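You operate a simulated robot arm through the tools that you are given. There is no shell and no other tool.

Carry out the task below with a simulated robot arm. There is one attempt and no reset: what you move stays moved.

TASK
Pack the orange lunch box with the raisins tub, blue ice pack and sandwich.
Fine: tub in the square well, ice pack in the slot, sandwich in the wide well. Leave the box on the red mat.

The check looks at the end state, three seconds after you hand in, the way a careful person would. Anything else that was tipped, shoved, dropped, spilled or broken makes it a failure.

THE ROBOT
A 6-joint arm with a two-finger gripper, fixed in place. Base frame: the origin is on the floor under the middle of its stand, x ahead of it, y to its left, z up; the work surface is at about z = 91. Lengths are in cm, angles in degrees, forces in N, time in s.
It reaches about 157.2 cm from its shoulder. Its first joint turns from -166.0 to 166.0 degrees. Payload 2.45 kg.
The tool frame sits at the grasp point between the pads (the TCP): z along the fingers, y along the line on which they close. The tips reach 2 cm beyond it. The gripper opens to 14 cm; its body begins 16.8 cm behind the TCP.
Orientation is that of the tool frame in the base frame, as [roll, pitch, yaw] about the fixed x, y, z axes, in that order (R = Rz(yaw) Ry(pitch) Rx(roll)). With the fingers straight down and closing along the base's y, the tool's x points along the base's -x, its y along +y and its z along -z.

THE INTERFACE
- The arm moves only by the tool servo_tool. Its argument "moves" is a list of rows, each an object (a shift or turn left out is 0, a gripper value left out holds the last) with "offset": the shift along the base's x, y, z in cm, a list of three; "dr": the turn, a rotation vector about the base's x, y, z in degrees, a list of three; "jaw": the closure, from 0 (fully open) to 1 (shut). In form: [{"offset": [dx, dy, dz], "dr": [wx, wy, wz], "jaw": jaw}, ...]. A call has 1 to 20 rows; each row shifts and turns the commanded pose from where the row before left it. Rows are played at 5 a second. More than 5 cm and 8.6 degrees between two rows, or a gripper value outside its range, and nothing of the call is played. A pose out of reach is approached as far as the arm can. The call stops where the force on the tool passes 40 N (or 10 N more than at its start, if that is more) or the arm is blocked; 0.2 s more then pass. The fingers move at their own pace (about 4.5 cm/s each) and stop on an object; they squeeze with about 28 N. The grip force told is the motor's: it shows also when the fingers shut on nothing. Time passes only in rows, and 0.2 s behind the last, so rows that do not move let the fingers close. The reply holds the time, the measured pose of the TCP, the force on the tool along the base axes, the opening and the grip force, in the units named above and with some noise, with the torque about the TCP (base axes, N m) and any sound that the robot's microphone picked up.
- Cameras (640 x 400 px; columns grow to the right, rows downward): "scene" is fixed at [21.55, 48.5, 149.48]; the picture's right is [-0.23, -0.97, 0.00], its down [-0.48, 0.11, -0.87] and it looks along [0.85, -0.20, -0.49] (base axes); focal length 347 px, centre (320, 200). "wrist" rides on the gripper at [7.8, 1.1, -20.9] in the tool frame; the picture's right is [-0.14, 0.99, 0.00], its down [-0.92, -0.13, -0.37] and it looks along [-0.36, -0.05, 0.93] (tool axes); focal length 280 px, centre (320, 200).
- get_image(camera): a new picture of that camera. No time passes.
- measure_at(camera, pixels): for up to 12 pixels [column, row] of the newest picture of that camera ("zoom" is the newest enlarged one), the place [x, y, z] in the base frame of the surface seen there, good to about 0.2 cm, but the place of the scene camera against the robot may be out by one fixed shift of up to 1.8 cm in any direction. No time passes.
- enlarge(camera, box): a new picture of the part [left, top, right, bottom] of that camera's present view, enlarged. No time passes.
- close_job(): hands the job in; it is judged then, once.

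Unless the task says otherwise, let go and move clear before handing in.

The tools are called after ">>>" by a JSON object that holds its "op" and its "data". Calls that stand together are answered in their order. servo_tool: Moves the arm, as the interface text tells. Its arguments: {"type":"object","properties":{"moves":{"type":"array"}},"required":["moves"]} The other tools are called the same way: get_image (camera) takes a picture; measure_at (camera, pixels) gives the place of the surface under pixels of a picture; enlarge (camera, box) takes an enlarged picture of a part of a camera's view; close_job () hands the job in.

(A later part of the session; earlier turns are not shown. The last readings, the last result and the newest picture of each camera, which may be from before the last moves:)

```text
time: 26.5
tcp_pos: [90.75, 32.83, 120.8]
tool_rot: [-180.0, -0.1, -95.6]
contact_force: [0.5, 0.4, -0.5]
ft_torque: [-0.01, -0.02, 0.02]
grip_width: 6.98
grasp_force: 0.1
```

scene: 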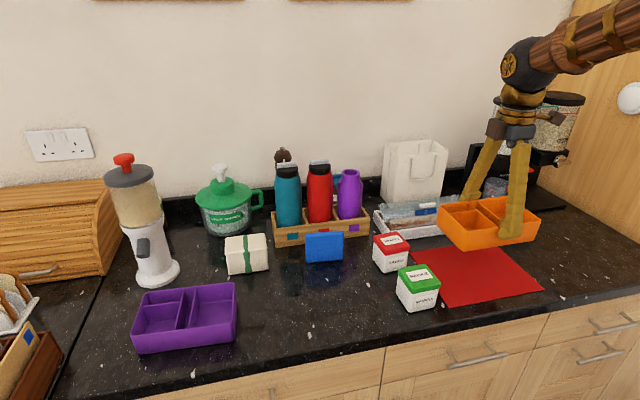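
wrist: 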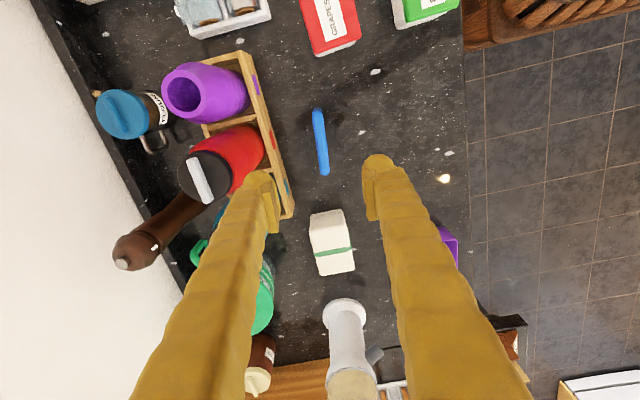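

The TCP is at about (90.82, 32.77), well centred on the pack. I'll descend to z≈98.3 and close on its faces.

>>> {"op": "servo_tool", "data": {"moves": [{"offset": [-0.05, 0, -4]}, {"offset": [0, 0, -5]}, {"offset": [0, 0, -5]}, {"offset": [0, 0, -4]}, {"offset": [0, 0, -3]}, {"offset": [0, 0, -1]}, {"offset": [0, 0, -0.55]}, {"offset": [0, 0, 0]}]}}

>>> {"op": "get_image", "data": {"camera": "wrist"}}

>>> {"op": "enlarge", "data": {"camera": "scene", "box": [250, 160, 400, 290]}}

```text
time: 28.3
tcp_pos: [90.61, 32.33, 98.52]
tool_rot: [-179.9, 0.0, -95.5]
contact_force: [0.5, -0.4, -0.4]
ft_torque: [-0.03, 0.0, -0.01]
grip_width: 7.04
grasp_force: 0.1
```

```text
taken
```

wrist: 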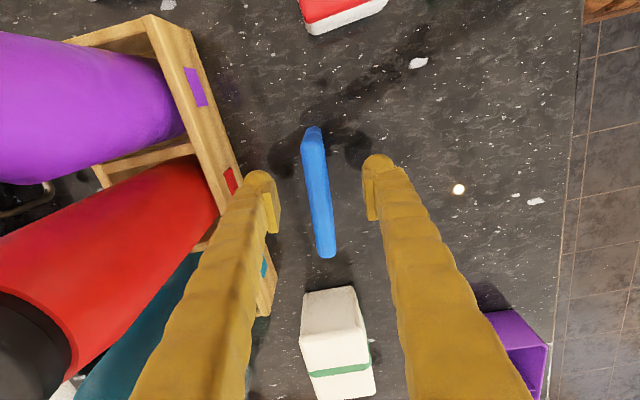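

```text
3.08 times, centred on (325, 225) of scene
```

zoom: 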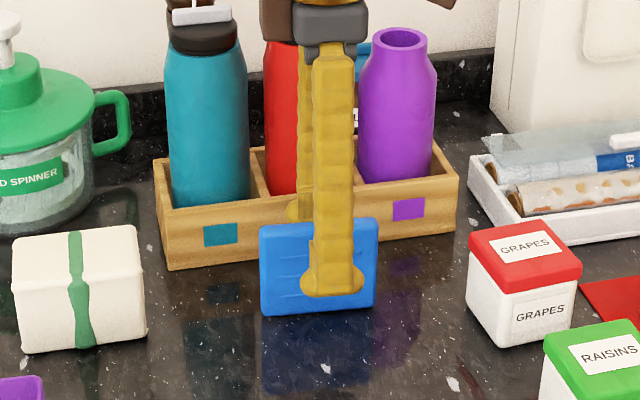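

The fingers straddle the ice pack cleanly, with no contact force. I'll nudge to centre and close.

>>> {"op": "servo_tool", "data": {"moves": [{"offset": [0.1, 0.3, -0.1]}, {"jaw": 0.7}, {"jaw": 0.8}, {"jaw": 0.9}, {"jaw": 1}, {"jaw": 1}, {"jaw": 1}, {"jaw": 1}]}}

>>> {"op": "get_image", "data": {"camera": "wrist"}}

```text
time: 30.1
tcp_pos: [90.63, 32.74, 98.19]
tool_rot: [180.0, 0.0, -95.4]
contact_force: [0.0, -0.3, 0.0]
ft_torque: [0.02, -0.01, 0.02]
grip_width: 1.48
grasp_force: 27.9
```

```text
taken
```

wrist: 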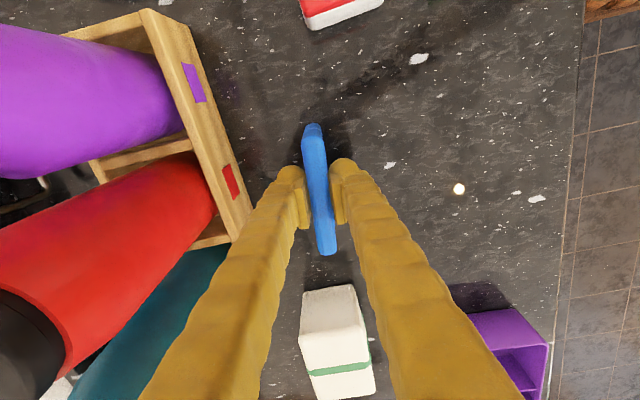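

The ice pack is held (1.48 cm). I'll lift it, then carry it over the box while turning it 84.5° so its length runs along x.

>>> {"op": "servo_tool", "data": {"moves": [{"offset": [0, 0, 1]}, {"offset": [0, 0, 4]}, {"offset": [0, 0, 4.5]}, {"offset": [0, 0, 4.5]}, {"offset": [-1.14, -3.16, 0], "dr": [0, 0, -7.68]}, {"offset": [-1.14, -3.16, 0], "dr": [0, 0, -7.68]}, {"offset": [-1.14, -3.16, 0], "dr": [0, 0, -7.68]}, {"offset": [-1.14, -3.16, 0], "dr": [0, 0, -7.68]}, {"offset": [-1.14, -3.16, 0], "dr": [0, 0, -7.68]}, {"offset": [-1.14, -3.16, 0], "dr": [0, 0, -7.68]}, {"offset": [-1.14, -3.16, 0], "dr": [0, 0, -7.68]}, {"offset": [-1.14, -3.16, 0], "dr": [0, 0, -7.68]}, {"offset": [-1.14, -3.16, 0], "dr": [0, 0, -7.68]}, {"offset": [-1.14, -3.16, 0], "dr": [0, 0, -7.68]}, {"offset": [-1.14, -3.16, 0], "dr": [0, 0, -7.68]}, {"offset": [0, 0, 0]}, {"offset": [0, 0, 0]}]}}

>>> {"op": "get_image", "data": {"camera": "wrist"}}

>>> {"op": "get_image", "data": {"camera": "scene"}}

```text
time: 33.7
tcp_pos: [78.17, -1.74, 112.36]
tool_rot: [-180.0, 0.0, -179.9]
contact_force: [-0.5, 0.6, -1.6]
ft_torque: [0.01, -0.02, -0.02]
grip_width: 1.54
grasp_force: 28.3
```

```text
taken
```

wrist: 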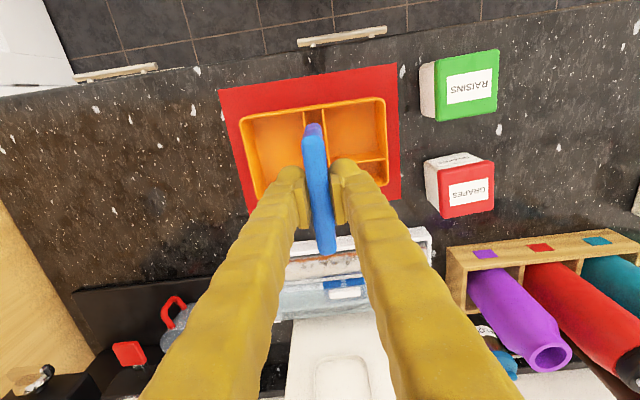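

```text
taken
```

scene: 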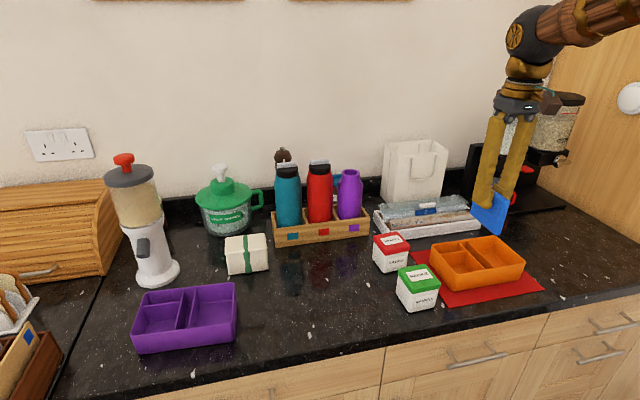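

The pack is turned and hovering at (78.2, −1.74). I'll zoom in to compare the pack's y position with the slot.

>>> {"op": "enlarge", "data": {"camera": "wrist", "box": [230, 90, 400, 260]}}

```text
2.35 times, centred on (315, 175) of wrist
```

zoom: 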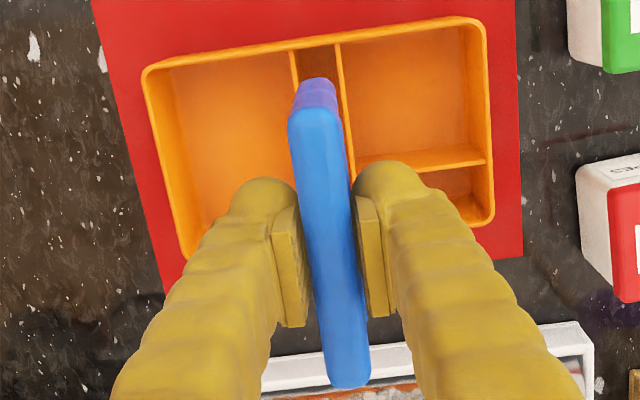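

>>> {"op": "measure_at", "data": {"camera": "zoom", "pixels": [[294, 135], [340, 135], [316, 120], [318, 170], [300, 170], [345, 180], [345, 340], [330, 340], [360, 340], [350, 380], [293, 60], [341, 60]]}}

>>> {"op": "measure_at", "data": {"camera": "zoom", "pixels": [[294, 75], [298, 100], [340, 75], [348, 140], [352, 162], [310, 90], [325, 90], [300, 120], [332, 120], [148, 75], [470, 24], [480, 160]]}}

```text
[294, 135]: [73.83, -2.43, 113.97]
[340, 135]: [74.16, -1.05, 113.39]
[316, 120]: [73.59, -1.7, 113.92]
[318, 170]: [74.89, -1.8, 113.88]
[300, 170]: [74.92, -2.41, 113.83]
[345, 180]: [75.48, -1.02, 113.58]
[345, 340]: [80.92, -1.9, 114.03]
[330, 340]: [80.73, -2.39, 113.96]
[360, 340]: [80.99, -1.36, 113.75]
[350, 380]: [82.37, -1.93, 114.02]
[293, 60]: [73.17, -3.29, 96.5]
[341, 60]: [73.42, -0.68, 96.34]
```

```text
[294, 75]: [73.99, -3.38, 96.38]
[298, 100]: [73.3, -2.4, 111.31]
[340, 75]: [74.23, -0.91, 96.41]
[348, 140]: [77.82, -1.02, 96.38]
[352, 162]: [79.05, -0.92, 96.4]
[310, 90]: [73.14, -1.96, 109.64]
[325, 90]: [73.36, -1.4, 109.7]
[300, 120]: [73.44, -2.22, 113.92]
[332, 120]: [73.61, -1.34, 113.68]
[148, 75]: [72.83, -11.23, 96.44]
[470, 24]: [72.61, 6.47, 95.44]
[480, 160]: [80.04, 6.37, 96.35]
```

The pack's centre is at about (77.9, −1.8) and the slot centre at (78.1, −2.1). I'll shift accordingly and descend until the pack's lower edge is just above the partitions, then recheck.

>>> {"op": "servo_tool", "data": {"moves": [{"offset": [0.2, -0.3, -2]}, {"offset": [0, 0, -3]}, {"offset": [0, 0, -2.2]}, {"offset": [0, 0, 0]}, {"offset": [0, 0, 0]}]}}

>>> {"op": "enlarge", "data": {"camera": "wrist", "box": [200, 60, 420, 260]}}

>>> {"op": "enlarge", "data": {"camera": "scene", "box": [410, 160, 560, 310]}}

```text
time: 34.9
tcp_pos: [78.21, -2.31, 105.27]
tool_rot: [180.0, 0.0, -180.0]
contact_force: [-0.7, -0.6, -1.6]
ft_torque: [-0.02, -0.06, 0.01]
grip_width: 1.46
grasp_force: 28.0
```

```text
2.00 times, centred on (310, 160) of wrist
```

zoom: 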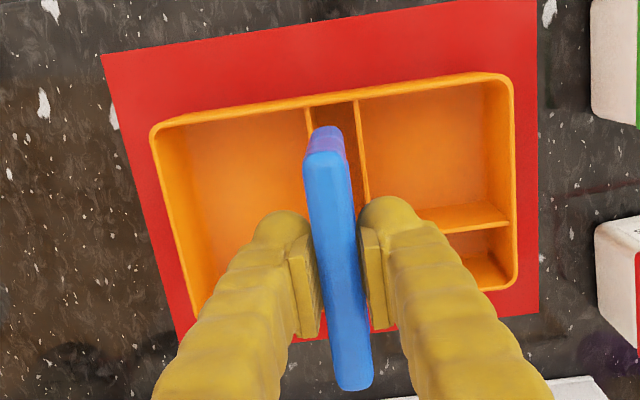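

```text
2.67 times, centred on (485, 235) of scene
```

zoom: 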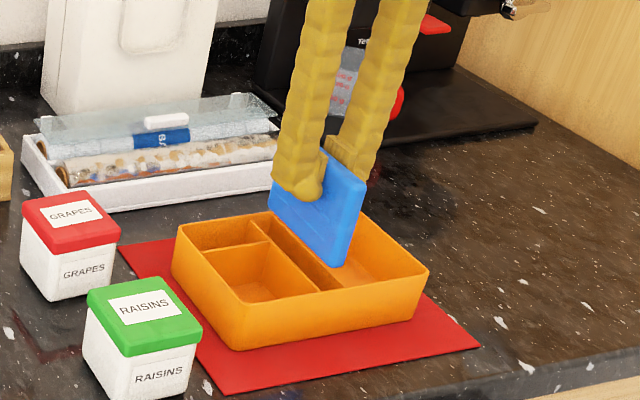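

>>> {"op": "enlarge", "data": {"camera": "wrist", "box": [200, 60, 420, 260]}}

>>> {"op": "measure_at", "data": {"camera": "zoom", "pixels": [[303, 180], [351, 180], [326, 165], [313, 140], [343, 140], [308, 115], [357, 110], [363, 150], [367, 190], [340, 360], [366, 360], [353, 380]]}}

>>> {"op": "servo_tool", "data": {"moves": [{"offset": [0, 0, 0]}]}}

>>> {"op": "servo_tool", "data": {"moves": [{"offset": [0, 0, 0]}]}}

```text
2.00 times, centred on (310, 160) of wrist
```

zoom: 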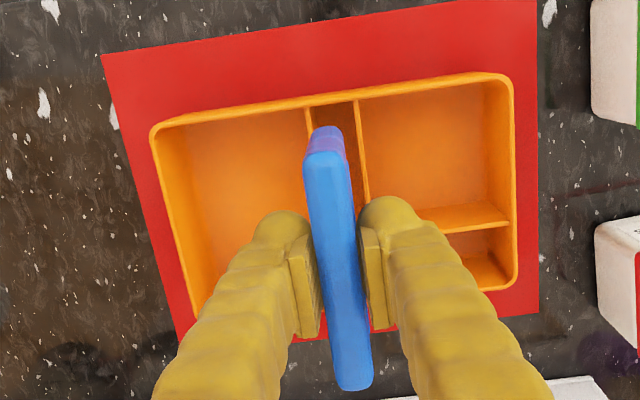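

```text
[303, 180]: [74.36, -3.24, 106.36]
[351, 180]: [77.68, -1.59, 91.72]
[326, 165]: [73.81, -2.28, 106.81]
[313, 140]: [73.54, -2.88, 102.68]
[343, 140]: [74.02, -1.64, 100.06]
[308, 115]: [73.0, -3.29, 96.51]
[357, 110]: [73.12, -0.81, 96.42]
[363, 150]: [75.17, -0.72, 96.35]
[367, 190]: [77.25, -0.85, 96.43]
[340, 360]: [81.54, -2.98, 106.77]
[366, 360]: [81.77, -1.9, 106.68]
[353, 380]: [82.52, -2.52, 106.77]
```

```text
time: 35.3
tcp_pos: [78.35, -2.33, 105.22]
tool_rot: [179.9, 0.1, 180.0]
contact_force: [-0.4, 0.8, -1.5]
ft_torque: [-0.02, 0.01, 0.0]
grip_width: 1.51
grasp_force: 27.8
```

```text
time: 35.7
tcp_pos: [78.4, -2.4, 105.28]
tool_rot: [180.0, 0.0, 180.0]
contact_force: [0.6, -1.1, -1.4]
ft_torque: [-0.03, -0.01, 0.0]
grip_width: 1.49
grasp_force: 27.6
```

The pack's centre is at y≈−2.4 versus slot −2.08, with about 1.3° of yaw. I'll correct both and lower gently so its edge enters the slot.

>>> {"op": "servo_tool", "data": {"moves": [{"offset": [-0.1, 0.3, 0], "dr": [0, 0, 1.2]}, {"offset": [0, 0, -0.7]}, {"offset": [0, 0, 0]}, {"offset": [0, 0, 0]}]}}

>>> {"op": "enlarge", "data": {"camera": "wrist", "box": [200, 60, 420, 260]}}

>>> {"op": "measure_at", "data": {"camera": "zoom", "pixels": [[308, 180], [355, 180], [330, 165], [313, 140], [343, 140], [308, 115], [357, 110], [363, 150], [367, 190], [344, 360], [370, 360], [357, 380]]}}

```text
time: 36.7
tcp_pos: [78.19, -1.95, 104.34]
tool_rot: [-179.9, -0.1, -178.9]
contact_force: [0.3, -0.2, -1.3]
ft_torque: [-0.02, -0.02, 0.01]
grip_width: 1.5
grasp_force: 28.3
```

```text
2.00 times, centred on (310, 160) of wrist
```

zoom: 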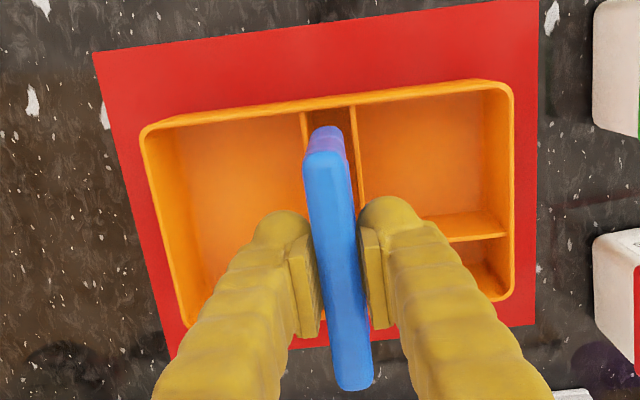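

```text
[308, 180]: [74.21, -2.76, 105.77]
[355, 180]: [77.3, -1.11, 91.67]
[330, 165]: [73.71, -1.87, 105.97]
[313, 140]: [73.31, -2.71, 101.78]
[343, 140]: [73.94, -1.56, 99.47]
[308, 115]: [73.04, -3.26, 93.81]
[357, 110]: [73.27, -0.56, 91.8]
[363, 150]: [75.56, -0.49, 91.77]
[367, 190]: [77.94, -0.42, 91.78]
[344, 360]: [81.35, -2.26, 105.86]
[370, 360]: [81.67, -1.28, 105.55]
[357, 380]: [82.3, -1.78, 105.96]
```

The pack's centre is now y≈−1.95 to −2.0, within tolerance of the slot. I'll nudge −0.1 and lower gradually, watching the force.

>>> {"op": "servo_tool", "data": {"moves": [{"offset": [-0.05, -0.1, -0.4]}, {"offset": [0, 0, -0.4]}, {"offset": [0, 0, -0.4]}, {"offset": [0, 0, -0.3]}, {"offset": [0, 0, 0]}]}}

>>> {"op": "enlarge", "data": {"camera": "wrist", "box": [200, 60, 420, 260]}}

>>> {"op": "enlarge", "data": {"camera": "scene", "box": [410, 190, 550, 310]}}

```text
time: 37.9
tcp_pos: [78.41, -2.03, 102.78]
tool_rot: [-180.0, 0.0, -178.9]
contact_force: [-0.6, 0.8, -2.6]
ft_torque: [0.0, -0.01, 0.01]
grip_width: 1.49
grasp_force: 27.7
```

```text
2.00 times, centred on (310, 160) of wrist
```

zoom: 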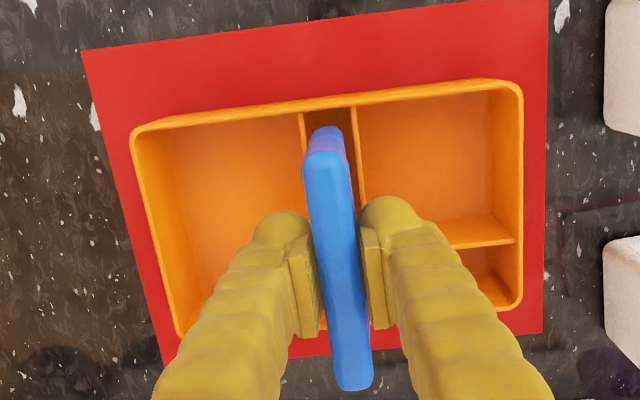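

```text
3.33 times, centred on (480, 250) of scene
```

zoom: 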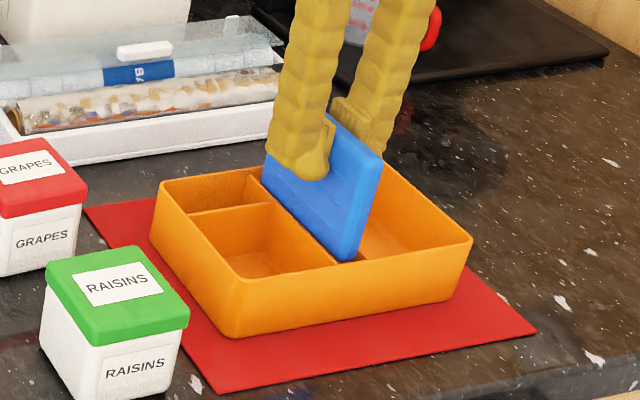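

The pack's lower edge is now about 0.8 cm into the slot with no contact force. I'll keep lowering gently.

>>> {"op": "servo_tool", "data": {"moves": [{"offset": [0, 0, -0.4]}, {"offset": [0, 0, -0.4]}, {"offset": [0, 0, -0.4]}, {"offset": [0, 0, 0]}]}}

>>> {"op": "enlarge", "data": {"camera": "wrist", "box": [200, 60, 420, 260]}}

```text
time: 38.9
tcp_pos: [78.18, -2.11, 101.79]
tool_rot: [-179.9, 0.1, -178.7]
contact_force: [0.5, 0.3, -0.9]
ft_torque: [0.0, -0.02, 0.02]
grip_width: 1.49
grasp_force: 28.1
```

```text
2.00 times, centred on (310, 160) of wrist
```

zoom: 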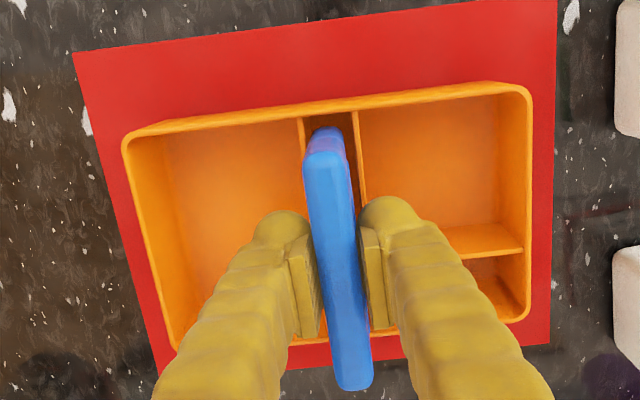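

Still free of contact, with the pack between both partitions. I'll continue down to near the slot floor.

>>> {"op": "servo_tool", "data": {"moves": [{"offset": [0, 0, -0.5]}, {"offset": [0, 0, -0.5]}, {"offset": [0, 0, -0.5]}, {"offset": [0, 0, -0.4]}, {"offset": [0, 0, 0]}]}}

>>> {"op": "enlarge", "data": {"camera": "wrist", "box": [200, 60, 420, 260]}}

>>> {"op": "measure_at", "data": {"camera": "zoom", "pixels": [[330, 170], [340, 250], [357, 375], [300, 125], [355, 125], [130, 150], [520, 150], [300, 100]]}}

```text
time: 40.1
tcp_pos: [78.17, -1.92, 99.83]
tool_rot: [-180.0, 0.1, -178.8]
contact_force: [-0.9, -0.2, -0.3]
ft_torque: [0.0, 0.0, -0.01]
grip_width: 1.5
grasp_force: 27.9
```

```text
2.00 times, centred on (310, 160) of wrist
```

zoom: 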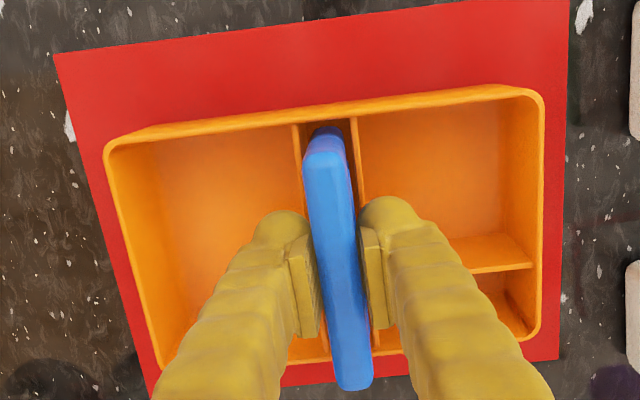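

```text
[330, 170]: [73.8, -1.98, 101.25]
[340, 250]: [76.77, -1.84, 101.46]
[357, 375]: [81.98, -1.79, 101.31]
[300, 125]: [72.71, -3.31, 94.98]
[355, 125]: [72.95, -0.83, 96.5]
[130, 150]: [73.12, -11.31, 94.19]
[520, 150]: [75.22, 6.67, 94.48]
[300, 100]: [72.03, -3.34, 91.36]
```

The pack's top is at 101.4 and it should seat at about 100.5, so 0.9 remains. I'll ease down in small steps until contact.

>>> {"op": "servo_tool", "data": {"moves": [{"offset": [0, 0, -0.3]}, {"offset": [0, 0, -0.3]}, {"offset": [0, 0, 0]}]}}

>>> {"op": "servo_tool", "data": {"moves": [{"offset": [0, 0, -0.15]}, {"offset": [0, 0, 0]}]}}

>>> {"op": "enlarge", "data": {"camera": "wrist", "box": [200, 60, 420, 260]}}

>>> {"op": "measure_at", "data": {"camera": "zoom", "pixels": [[330, 170], [340, 250], [357, 375]]}}

```text
time: 40.9
tcp_pos: [78.18, -2.1, 99.08]
tool_rot: [-179.9, 0.0, -178.8]
contact_force: [-0.1, 0.1, -2.0]
ft_torque: [0.01, 0.01, 0.0]
grip_width: 1.5
grasp_force: 27.8
```

```text
time: 41.5
tcp_pos: [78.09, -1.96, 99.09]
tool_rot: [-179.9, 0.0, -178.8]
contact_force: [0.4, -0.2, -1.0]
ft_torque: [0.01, -0.03, -0.02]
grip_width: 1.46
grasp_force: 27.9
```

```text
2.00 times, centred on (310, 160) of wrist
```

zoom: 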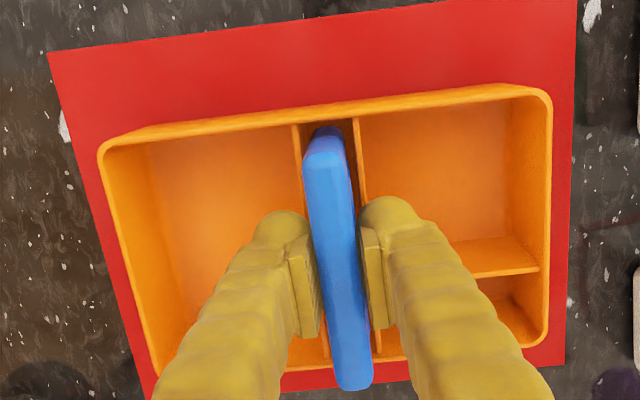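

```text
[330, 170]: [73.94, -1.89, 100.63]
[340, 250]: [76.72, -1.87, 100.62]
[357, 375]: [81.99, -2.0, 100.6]
```

The top is at 100.6, essentially seated. I'll lower 0.1, open the fingers, and lift away.

>>> {"op": "servo_tool", "data": {"moves": [{"offset": [0, 0, -0.1]}, {"jaw": 0.85}, {"jaw": 0.7}, {"jaw": 0.6}, {"jaw": 0.6}, {"offset": [0, 0, 2]}, {"offset": [0, 0, 4]}, {"offset": [0, 0, 5]}, {"offset": [0, 0, 5]}, {"offset": [0, 0, 5]}, {"offset": [0, 0, 0]}]}}

>>> {"op": "get_image", "data": {"camera": "wrist"}}

>>> {"op": "enlarge", "data": {"camera": "wrist", "box": [240, 90, 400, 220]}}

>>> {"op": "enlarge", "data": {"camera": "scene", "box": [410, 190, 550, 310]}}

```text
time: 43.9
tcp_pos: [77.88, -2.16, 120.32]
tool_rot: [180.0, 0.0, -178.8]
contact_force: [-0.8, -0.1, 0.3]
ft_torque: [0.02, 0.0, 0.01]
grip_width: 5.58
grasp_force: 0.0
```

```text
taken
```

wrist: 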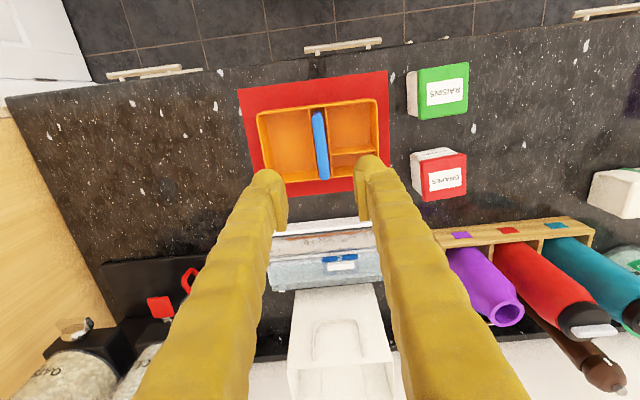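

```text
3.08 times, centred on (320, 155) of wrist
```

zoom: 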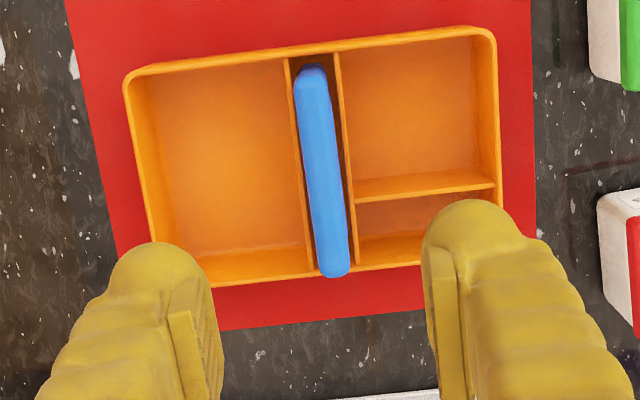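

```text
3.33 times, centred on (480, 250) of scene
```

zoom: 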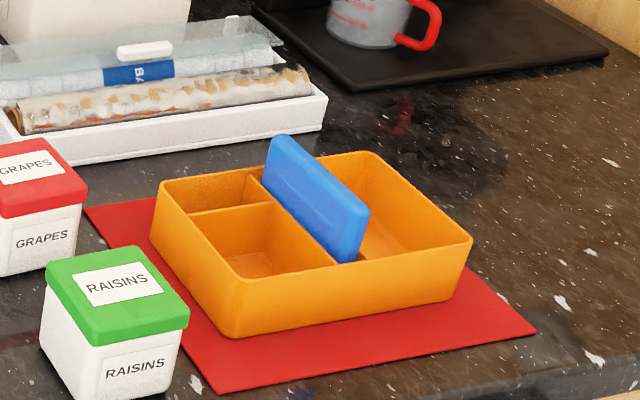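

The ice pack stands in the slot. Next is the raisins tub, centred at (72.4, 16.2) with about 1.7° yaw; I'll turn the hand to close along x above it.

>>> {"op": "servo_tool", "data": {"moves": [{"offset": [-0.5, 1.67, 0], "dr": [0, 0, 8.22], "jaw": 0.25}, {"offset": [-0.5, 1.67, 0], "dr": [0, 0, 8.22]}, {"offset": [-0.5, 1.67, 0], "dr": [0, 0, 8.22]}, {"offset": [-0.5, 1.67, 0], "dr": [0, 0, 8.22]}, {"offset": [-0.5, 1.67, 0], "dr": [0, 0, 8.22]}, {"offset": [-0.5, 1.67, 0], "dr": [0, 0, 8.22]}, {"offset": [-0.5, 1.67, 0], "dr": [0, 0, 8.22]}, {"offset": [-0.5, 1.67, 0], "dr": [0, 0, 8.22]}, {"offset": [-0.5, 1.67, 0], "dr": [0, 0, 8.22]}, {"offset": [-0.5, 1.67, 0], "dr": [0, 0, 8.22]}, {"offset": [-0.5, 1.67, 0], "dr": [0, 0, 8.22]}, {"offset": [0, 0, 0]}, {"offset": [0, 0, 0]}]}}

>>> {"op": "get_image", "data": {"camera": "wrist"}}

>>> {"op": "enlarge", "data": {"camera": "wrist", "box": [260, 60, 420, 190]}}

```text
time: 46.7
tcp_pos: [72.75, 16.12, 119.92]
tool_rot: [180.0, 0.0, -88.3]
contact_force: [0.2, -0.2, 0.0]
ft_torque: [0.02, 0.01, 0.0]
grip_width: 10.48
grasp_force: 0.1
```

```text
taken
```

wrist: 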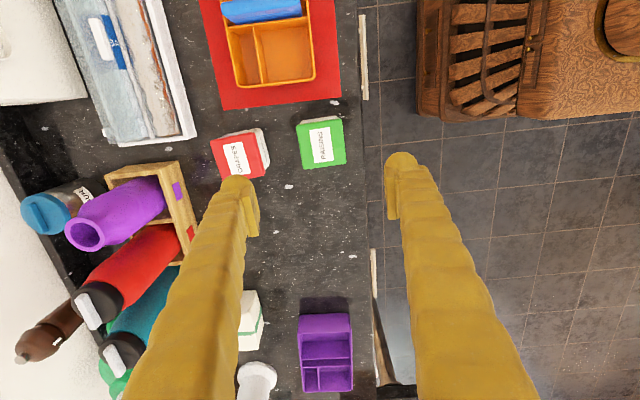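

```text
3.08 times, centred on (340, 125) of wrist
```

zoom: 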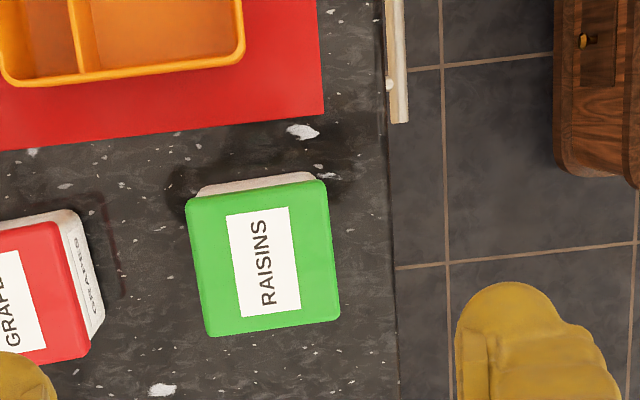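

>>> {"op": "measure_at", "data": {"camera": "zoom", "pixels": [[192, 205], [320, 188], [335, 312], [212, 330], [263, 262], [189, 260], [328, 250], [255, 192], [270, 322], [74, 280], [85, 345], [230, 186]]}}

```text
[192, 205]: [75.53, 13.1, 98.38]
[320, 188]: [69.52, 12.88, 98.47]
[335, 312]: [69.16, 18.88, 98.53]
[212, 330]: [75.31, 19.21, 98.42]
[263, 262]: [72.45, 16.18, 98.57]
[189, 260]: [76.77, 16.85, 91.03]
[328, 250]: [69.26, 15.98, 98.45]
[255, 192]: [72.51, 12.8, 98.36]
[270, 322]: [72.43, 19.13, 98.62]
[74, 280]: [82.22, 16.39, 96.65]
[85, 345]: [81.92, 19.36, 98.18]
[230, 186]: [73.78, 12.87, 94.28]
```

The lid centre is (72.4, 16.1) and the grapes tub starts at x≈82. I'll narrow the opening to about 9 cm, centre, and descend partway to re-check.

>>> {"op": "servo_tool", "data": {"moves": [{"offset": [-0.3, 0, -4], "jaw": 0.36}, {"offset": [0, 0, -5]}, {"offset": [0, 0, -5]}, {"offset": [0, 0, -3]}, {"offset": [0, 0, 0]}, {"offset": [0, 0, 0]}]}}

>>> {"op": "get_image", "data": {"camera": "wrist"}}

>>> {"op": "measure_at", "data": {"camera": "wrist", "pixels": [[320, 140], [300, 140], [340, 140], [320, 170], [255, 215], [390, 195], [250, 180], [400, 170]]}}

```text
time: 48.1
tcp_pos: [72.28, 16.34, 102.92]
tool_rot: [-180.0, 0.0, -88.3]
contact_force: [-0.2, -0.7, 0.6]
ft_torque: [0.02, 0.02, 0.01]
grip_width: 8.95
grasp_force: 0.1
```

```text
taken
```

wrist: 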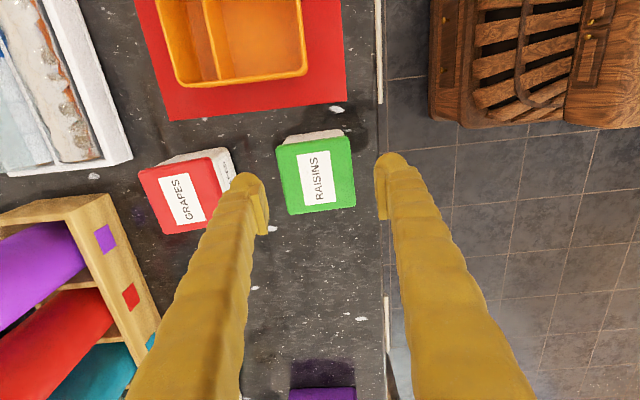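

```text
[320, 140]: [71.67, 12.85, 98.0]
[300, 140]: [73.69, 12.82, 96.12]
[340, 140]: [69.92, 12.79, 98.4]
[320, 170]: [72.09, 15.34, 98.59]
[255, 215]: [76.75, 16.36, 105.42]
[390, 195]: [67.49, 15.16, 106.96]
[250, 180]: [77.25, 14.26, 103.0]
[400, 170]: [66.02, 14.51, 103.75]
```

The tub is centred between the fingers. I'll lower to z≈98.4 so that the pads cover the lid, then check before closing.

>>> {"op": "servo_tool", "data": {"moves": [{"offset": [0.05, -0.2, -2]}, {"offset": [0, 0, -1.5]}, {"offset": [0, 0, -0.9]}, {"offset": [0, 0, 0]}]}}

>>> {"op": "enlarge", "data": {"camera": "scene", "box": [360, 190, 460, 320]}}

>>> {"op": "get_image", "data": {"camera": "wrist"}}

```text
time: 49.1
tcp_pos: [72.32, 16.28, 98.55]
tool_rot: [-179.9, 0.0, -88.4]
contact_force: [-0.6, 0.9, -0.1]
ft_torque: [-0.01, 0.01, 0.02]
grip_width: 8.95
grasp_force: 0.1
```

```text
3.08 times, centred on (410, 255) of scene
```

zoom: 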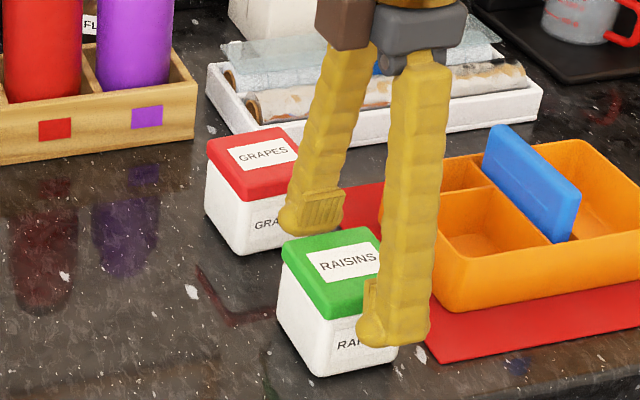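

```text
taken
```

wrist: 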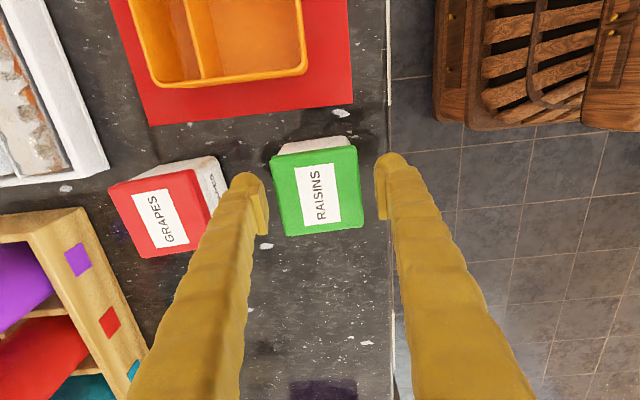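

Before closing I want the real fingertip height for later clearance over the box rim, so I'll measure the near fingertip in the scene zoom.

>>> {"op": "enlarge", "data": {"camera": "scene", "box": [360, 190, 460, 320]}}

>>> {"op": "measure_at", "data": {"camera": "zoom", "pixels": [[385, 342], [375, 335], [400, 338], [410, 325], [370, 310], [300, 230], [315, 225], [330, 265], [340, 235], [375, 290]]}}

```text
3.08 times, centred on (410, 255) of scene
```

zoom: 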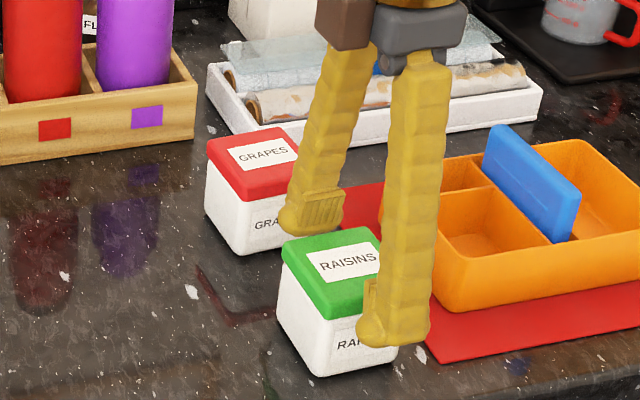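

```text
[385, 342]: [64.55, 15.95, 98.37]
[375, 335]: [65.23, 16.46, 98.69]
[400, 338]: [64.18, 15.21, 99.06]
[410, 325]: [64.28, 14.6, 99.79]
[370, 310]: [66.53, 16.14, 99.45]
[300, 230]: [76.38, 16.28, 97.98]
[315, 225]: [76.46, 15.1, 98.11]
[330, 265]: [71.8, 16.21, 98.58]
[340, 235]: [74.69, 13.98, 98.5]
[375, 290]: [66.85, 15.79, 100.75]
```

Those readings suggest the tips at this opening sit only about 0.5 cm below the TCP, not 2 cm. I'll zoom closely on the far finger's pad to verify.

>>> {"op": "enlarge", "data": {"camera": "scene", "box": [395, 235, 435, 305]}}

>>> {"op": "enlarge", "data": {"camera": "scene", "box": [440, 240, 450, 250]}}

>>> {"op": "enlarge", "data": {"camera": "scene", "box": [395, 240, 435, 270]}}

```text
5.71 times, centred on (415, 270) of scene
```

zoom: 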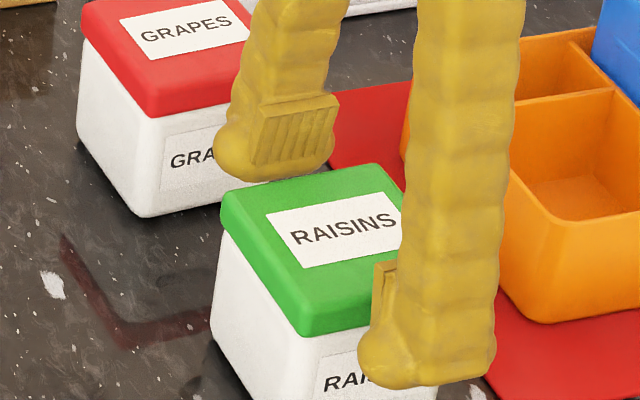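

```text
16.00 times, centred on (445, 245) of scene
```

zoom: 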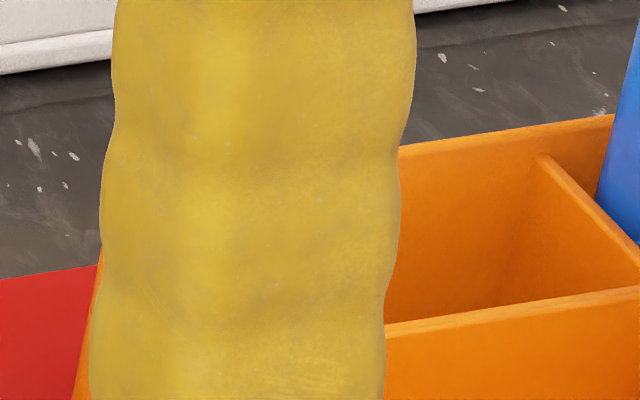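

```text
13.33 times, centred on (415, 255) of scene
```

zoom: 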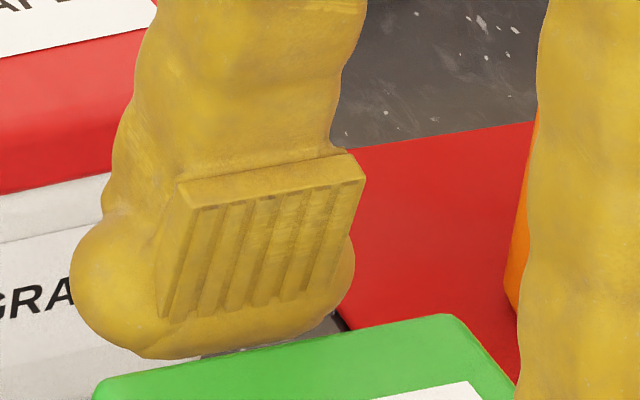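

>>> {"op": "measure_at", "data": {"camera": "zoom", "pixels": [[175, 310], [215, 310], [310, 295], [195, 190], [350, 165], [150, 350], [200, 345], [290, 335], [110, 320], [300, 320], [200, 392], [260, 230]]}}

```text
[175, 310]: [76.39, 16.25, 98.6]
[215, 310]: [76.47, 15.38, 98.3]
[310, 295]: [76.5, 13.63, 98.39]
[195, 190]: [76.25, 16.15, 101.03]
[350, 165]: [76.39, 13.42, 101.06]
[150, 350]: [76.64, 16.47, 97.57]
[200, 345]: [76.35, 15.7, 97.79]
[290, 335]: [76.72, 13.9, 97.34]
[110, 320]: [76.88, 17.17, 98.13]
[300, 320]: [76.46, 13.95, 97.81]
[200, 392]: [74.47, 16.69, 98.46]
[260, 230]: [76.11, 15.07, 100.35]
```

The pads span z 98.35–101.05 and the tip bottom is about 97.2 (TCP −1.3). I'll lower 0.65 so the pads overlap the lid by about 1.2 cm while the tips will still clear the box rim later, then close.

>>> {"op": "servo_tool", "data": {"moves": [{"offset": [0.05, -0.1, -0.65]}, {"offset": [0, 0, 0]}, {"jaw": 0.45}, {"jaw": 0.55}, {"jaw": 1}, {"jaw": 1}, {"jaw": 1}]}}

>>> {"op": "enlarge", "data": {"camera": "scene", "box": [390, 230, 450, 320]}}

>>> {"op": "get_image", "data": {"camera": "wrist"}}

```text
time: 50.7
tcp_pos: [72.39, 16.04, 97.9]
tool_rot: [-179.9, 0.0, -88.4]
contact_force: [0.5, 0.1, 1.4]
ft_torque: [-0.02, 0.03, -0.02]
grip_width: 6.72
grasp_force: 28.0
```

```text
4.44 times, centred on (420, 275) of scene
```

zoom: 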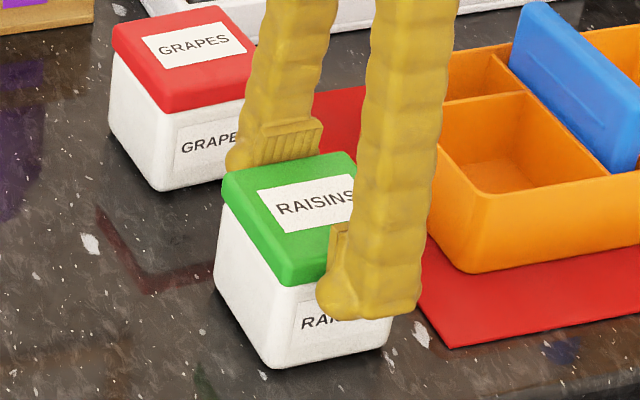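

```text
taken
```

wrist: 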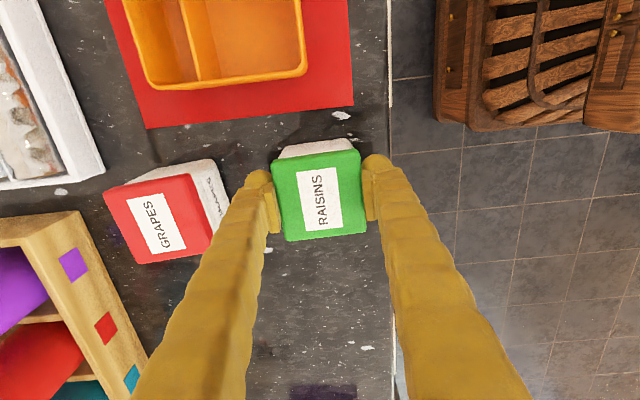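

The lid is gripped at 6.72 cm. I'll lift slightly to test that the tub follows.

>>> {"op": "servo_tool", "data": {"moves": [{"offset": [0, 0, 0.5]}, {"offset": [0, 0, 1]}, {"offset": [0, 0, 1]}, {"offset": [0, 0, 0]}]}}

>>> {"op": "enlarge", "data": {"camera": "scene", "box": [380, 210, 460, 320]}}

>>> {"op": "get_image", "data": {"camera": "wrist"}}

>>> {"op": "measure_at", "data": {"camera": "wrist", "pixels": [[315, 165], [290, 170], [345, 165], [315, 225], [340, 220], [295, 225]]}}

```text
time: 51.7
tcp_pos: [72.5, 16.27, 100.36]
tool_rot: [180.0, 0.0, -88.3]
contact_force: [0.1, -0.2, -1.5]
ft_torque: [0.01, -0.04, -0.02]
grip_width: 6.72
grasp_force: 28.4
```

```text
3.64 times, centred on (420, 265) of scene
```

zoom: 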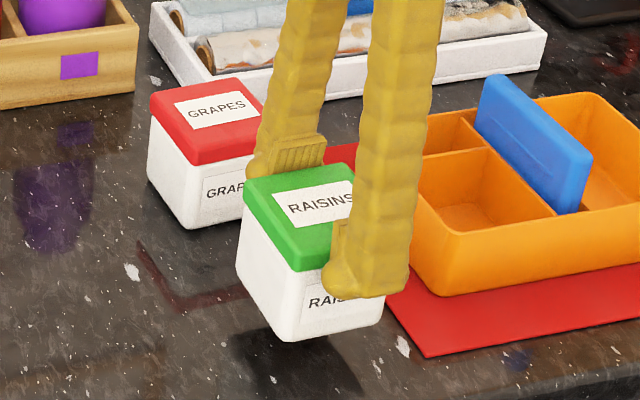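

```text
taken
```

wrist: 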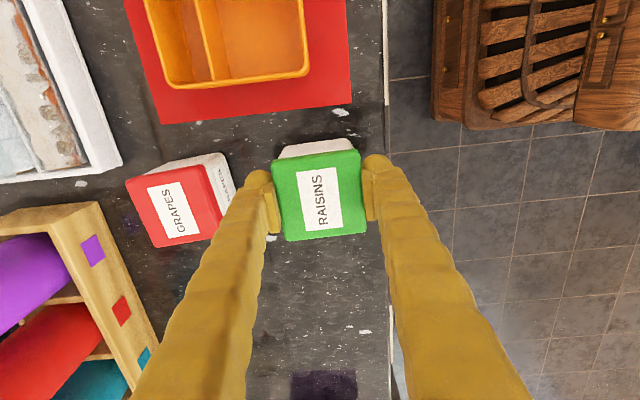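

```text
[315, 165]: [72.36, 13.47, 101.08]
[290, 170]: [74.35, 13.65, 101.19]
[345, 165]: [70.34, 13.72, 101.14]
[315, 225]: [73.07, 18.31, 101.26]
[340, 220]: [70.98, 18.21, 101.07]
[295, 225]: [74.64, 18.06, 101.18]
```

The tub hangs level at 101.1. I'll raise it and move over the square well (centre 76.3, 2.95), squaring the yaw.

>>> {"op": "servo_tool", "data": {"moves": [{"offset": [0, 0, 2.5]}, {"offset": [0, 0, 4]}, {"offset": [0, 0, 3]}, {"offset": [0.6, -2, 0], "dr": [0, 0, -1.7]}, {"offset": [1, -3.3, 0]}, {"offset": [1.1, -3.7, 0]}, {"offset": [0.9, -3, 0]}, {"offset": [0.3, -1.2, 0]}, {"offset": [0, 0, 0]}, {"offset": [0, 0, 0]}]}}

>>> {"op": "get_image", "data": {"camera": "wrist"}}

>>> {"op": "enlarge", "data": {"camera": "scene", "box": [400, 150, 560, 310]}}

```text
time: 53.9
tcp_pos: [76.22, 2.86, 110.16]
tool_rot: [-179.9, 0.1, -90.1]
contact_force: [-0.5, 0.0, -2.2]
ft_torque: [0.0, 0.0, -0.01]
grip_width: 6.7
grasp_force: 27.8
```

```text
taken
```

wrist: 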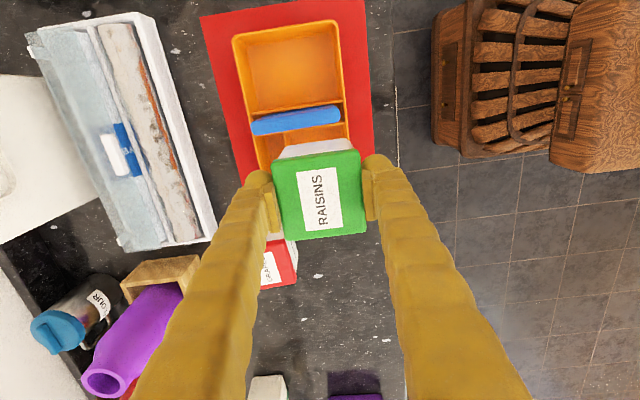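

```text
2.50 times, centred on (480, 230) of scene
```

zoom: 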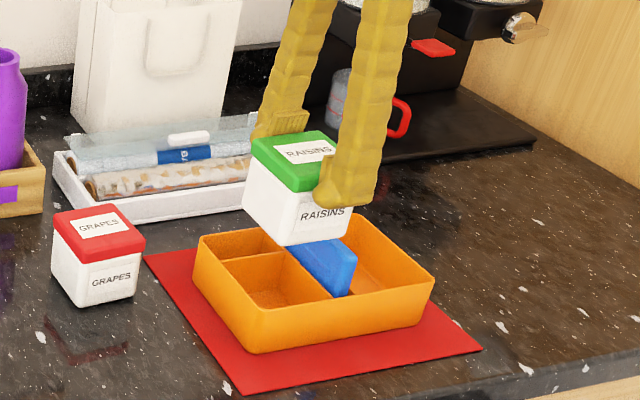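

The tub is above the well. I'll lower it until its base is about 1 cm above the rim, then compare tub and well positions.

>>> {"op": "servo_tool", "data": {"moves": [{"offset": [0.05, 0.05, -2.5]}, {"offset": [0, 0, -2]}, {"offset": [0, 0, -0.8]}, {"offset": [0, 0, 0]}, {"offset": [0, 0, 0]}]}}

>>> {"op": "enlarge", "data": {"camera": "wrist", "box": [210, 10, 400, 250]}}

>>> {"op": "measure_at", "data": {"camera": "zoom", "pixels": [[320, 200], [320, 300], [240, 250], [370, 250]]}}

>>> {"op": "enlarge", "data": {"camera": "scene", "box": [410, 180, 540, 310]}}

```text
time: 55.1
tcp_pos: [76.34, 2.99, 105.02]
tool_rot: [-179.9, 0.0, -90.1]
contact_force: [-0.5, 0.0, -1.4]
ft_torque: [0.02, 0.0, 0.03]
grip_width: 6.74
grasp_force: 27.9
```

```text
1.67 times, centred on (305, 130) of wrist
```

zoom: 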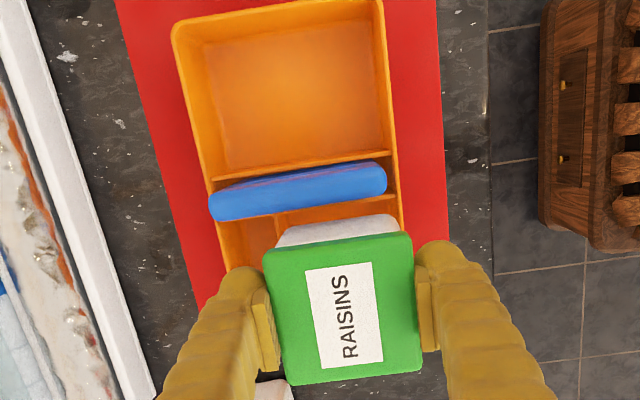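

```text
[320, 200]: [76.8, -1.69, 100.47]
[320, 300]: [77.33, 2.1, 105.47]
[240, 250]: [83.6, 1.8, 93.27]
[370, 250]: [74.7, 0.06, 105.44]
```

```text
3.08 times, centred on (475, 245) of scene
```

zoom: 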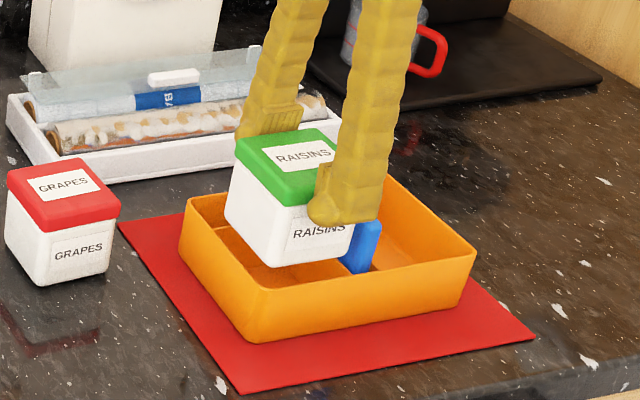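

>>> {"op": "enlarge", "data": {"camera": "wrist", "box": [240, 120, 400, 250]}}

>>> {"op": "measure_at", "data": {"camera": "wrist", "pixels": [[290, 162], [332, 154], [371, 162], [374, 210], [336, 228], [286, 225], [312, 147], [330, 145], [375, 190], [300, 145]]}}

```text
3.08 times, centred on (320, 185) of wrist
```

zoom: 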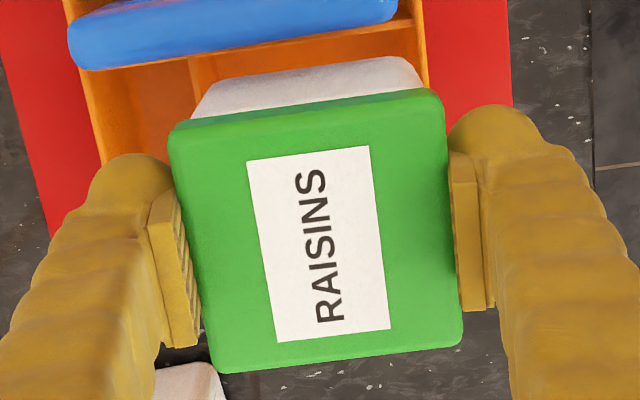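

```text
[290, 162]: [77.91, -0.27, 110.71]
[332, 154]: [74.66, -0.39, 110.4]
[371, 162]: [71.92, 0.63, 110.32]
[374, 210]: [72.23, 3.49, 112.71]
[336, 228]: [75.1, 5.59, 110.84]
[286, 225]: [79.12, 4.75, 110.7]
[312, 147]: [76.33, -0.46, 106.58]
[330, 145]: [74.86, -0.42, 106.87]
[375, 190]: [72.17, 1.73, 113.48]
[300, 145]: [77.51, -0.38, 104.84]
```

That used the older full picture; I'll measure on the current zoom instead.

>>> {"op": "measure_at", "data": {"camera": "zoom", "pixels": [[175, 150], [190, 300], [440, 120], [458, 310], [310, 105], [330, 355], [215, 110], [405, 85], [210, 92], [410, 70], [430, 75], [193, 60]]}}

```text
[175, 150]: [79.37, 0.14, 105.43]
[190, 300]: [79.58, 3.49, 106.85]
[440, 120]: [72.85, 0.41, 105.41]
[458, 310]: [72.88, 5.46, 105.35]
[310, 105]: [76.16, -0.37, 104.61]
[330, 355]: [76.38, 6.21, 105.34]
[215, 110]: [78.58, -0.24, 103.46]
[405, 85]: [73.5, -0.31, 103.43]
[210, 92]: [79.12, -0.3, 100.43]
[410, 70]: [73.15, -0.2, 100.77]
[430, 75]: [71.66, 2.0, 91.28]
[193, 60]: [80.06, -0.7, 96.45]
```

The tub centre is (76.13, 2.97) versus well (76.33, 2.94). I'll shift +0.2 in x and lower in stages.

>>> {"op": "servo_tool", "data": {"moves": [{"offset": [0.2, -0.03, 0]}, {"offset": [0, 0, -0.7]}, {"offset": [0, 0, -0.7]}, {"offset": [0, 0, -0.6]}, {"offset": [0, 0, 0]}]}}

>>> {"op": "enlarge", "data": {"camera": "scene", "box": [410, 190, 530, 310]}}

>>> {"op": "enlarge", "data": {"camera": "wrist", "box": [220, 60, 420, 250]}}

```text
time: 56.3
tcp_pos: [76.69, 2.8, 102.66]
tool_rot: [179.9, -0.1, -90.2]
contact_force: [-0.3, -1.3, -1.3]
ft_torque: [-0.01, 0.03, 0.07]
grip_width: 6.71
grasp_force: 28.0
```

```text
3.33 times, centred on (470, 250) of scene
```

zoom: 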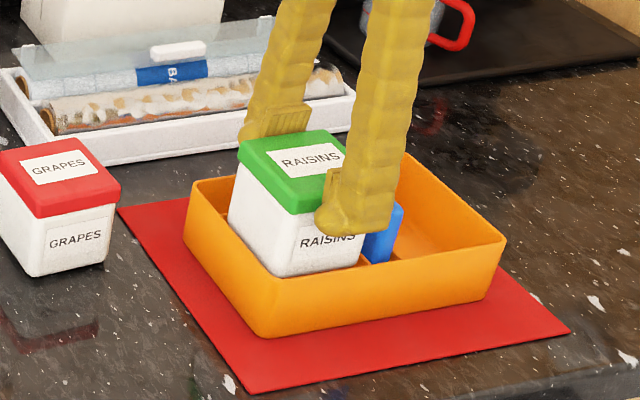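

```text
2.11 times, centred on (320, 155) of wrist
```

zoom: 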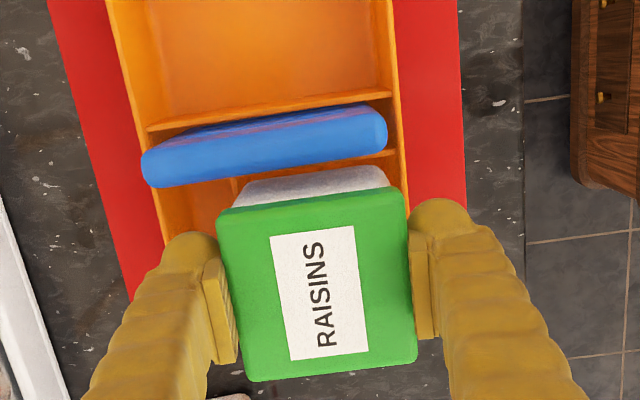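

The tub's base is now inside the well mouth with no contact force. I'll measure the lid edges against the walls again.

>>> {"op": "measure_at", "data": {"camera": "zoom", "pixels": [[220, 240], [405, 210], [415, 330], [240, 360], [310, 205], [330, 370], [240, 195], [385, 180], [230, 187], [395, 165], [300, 168], [399, 130]]}}

>>> {"op": "servo_tool", "data": {"moves": [{"offset": [0, 0, 0]}]}}

>>> {"op": "servo_tool", "data": {"moves": [{"offset": [0, 0, 0]}]}}

```text
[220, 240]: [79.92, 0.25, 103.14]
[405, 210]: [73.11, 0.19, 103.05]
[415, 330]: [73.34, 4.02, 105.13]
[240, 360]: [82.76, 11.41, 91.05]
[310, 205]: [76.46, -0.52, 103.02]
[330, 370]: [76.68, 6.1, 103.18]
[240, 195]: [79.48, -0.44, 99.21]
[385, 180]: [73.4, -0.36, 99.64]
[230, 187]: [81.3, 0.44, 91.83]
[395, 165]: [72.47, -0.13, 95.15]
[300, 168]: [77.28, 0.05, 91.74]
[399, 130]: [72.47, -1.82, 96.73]
```

```text
time: 56.7
tcp_pos: [76.58, 2.86, 102.62]
tool_rot: [180.0, 0.1, -90.1]
contact_force: [-1.1, -1.0, -1.5]
ft_torque: [-0.03, 0.02, 0.03]
grip_width: 6.7
grasp_force: 27.9
```

```text
time: 57.1
tcp_pos: [76.63, 2.82, 102.51]
tool_rot: [179.9, 0.0, -90.2]
contact_force: [-0.3, -0.1, -0.3]
ft_torque: [-0.01, 0.03, 0.01]
grip_width: 6.72
grasp_force: 28.1
```

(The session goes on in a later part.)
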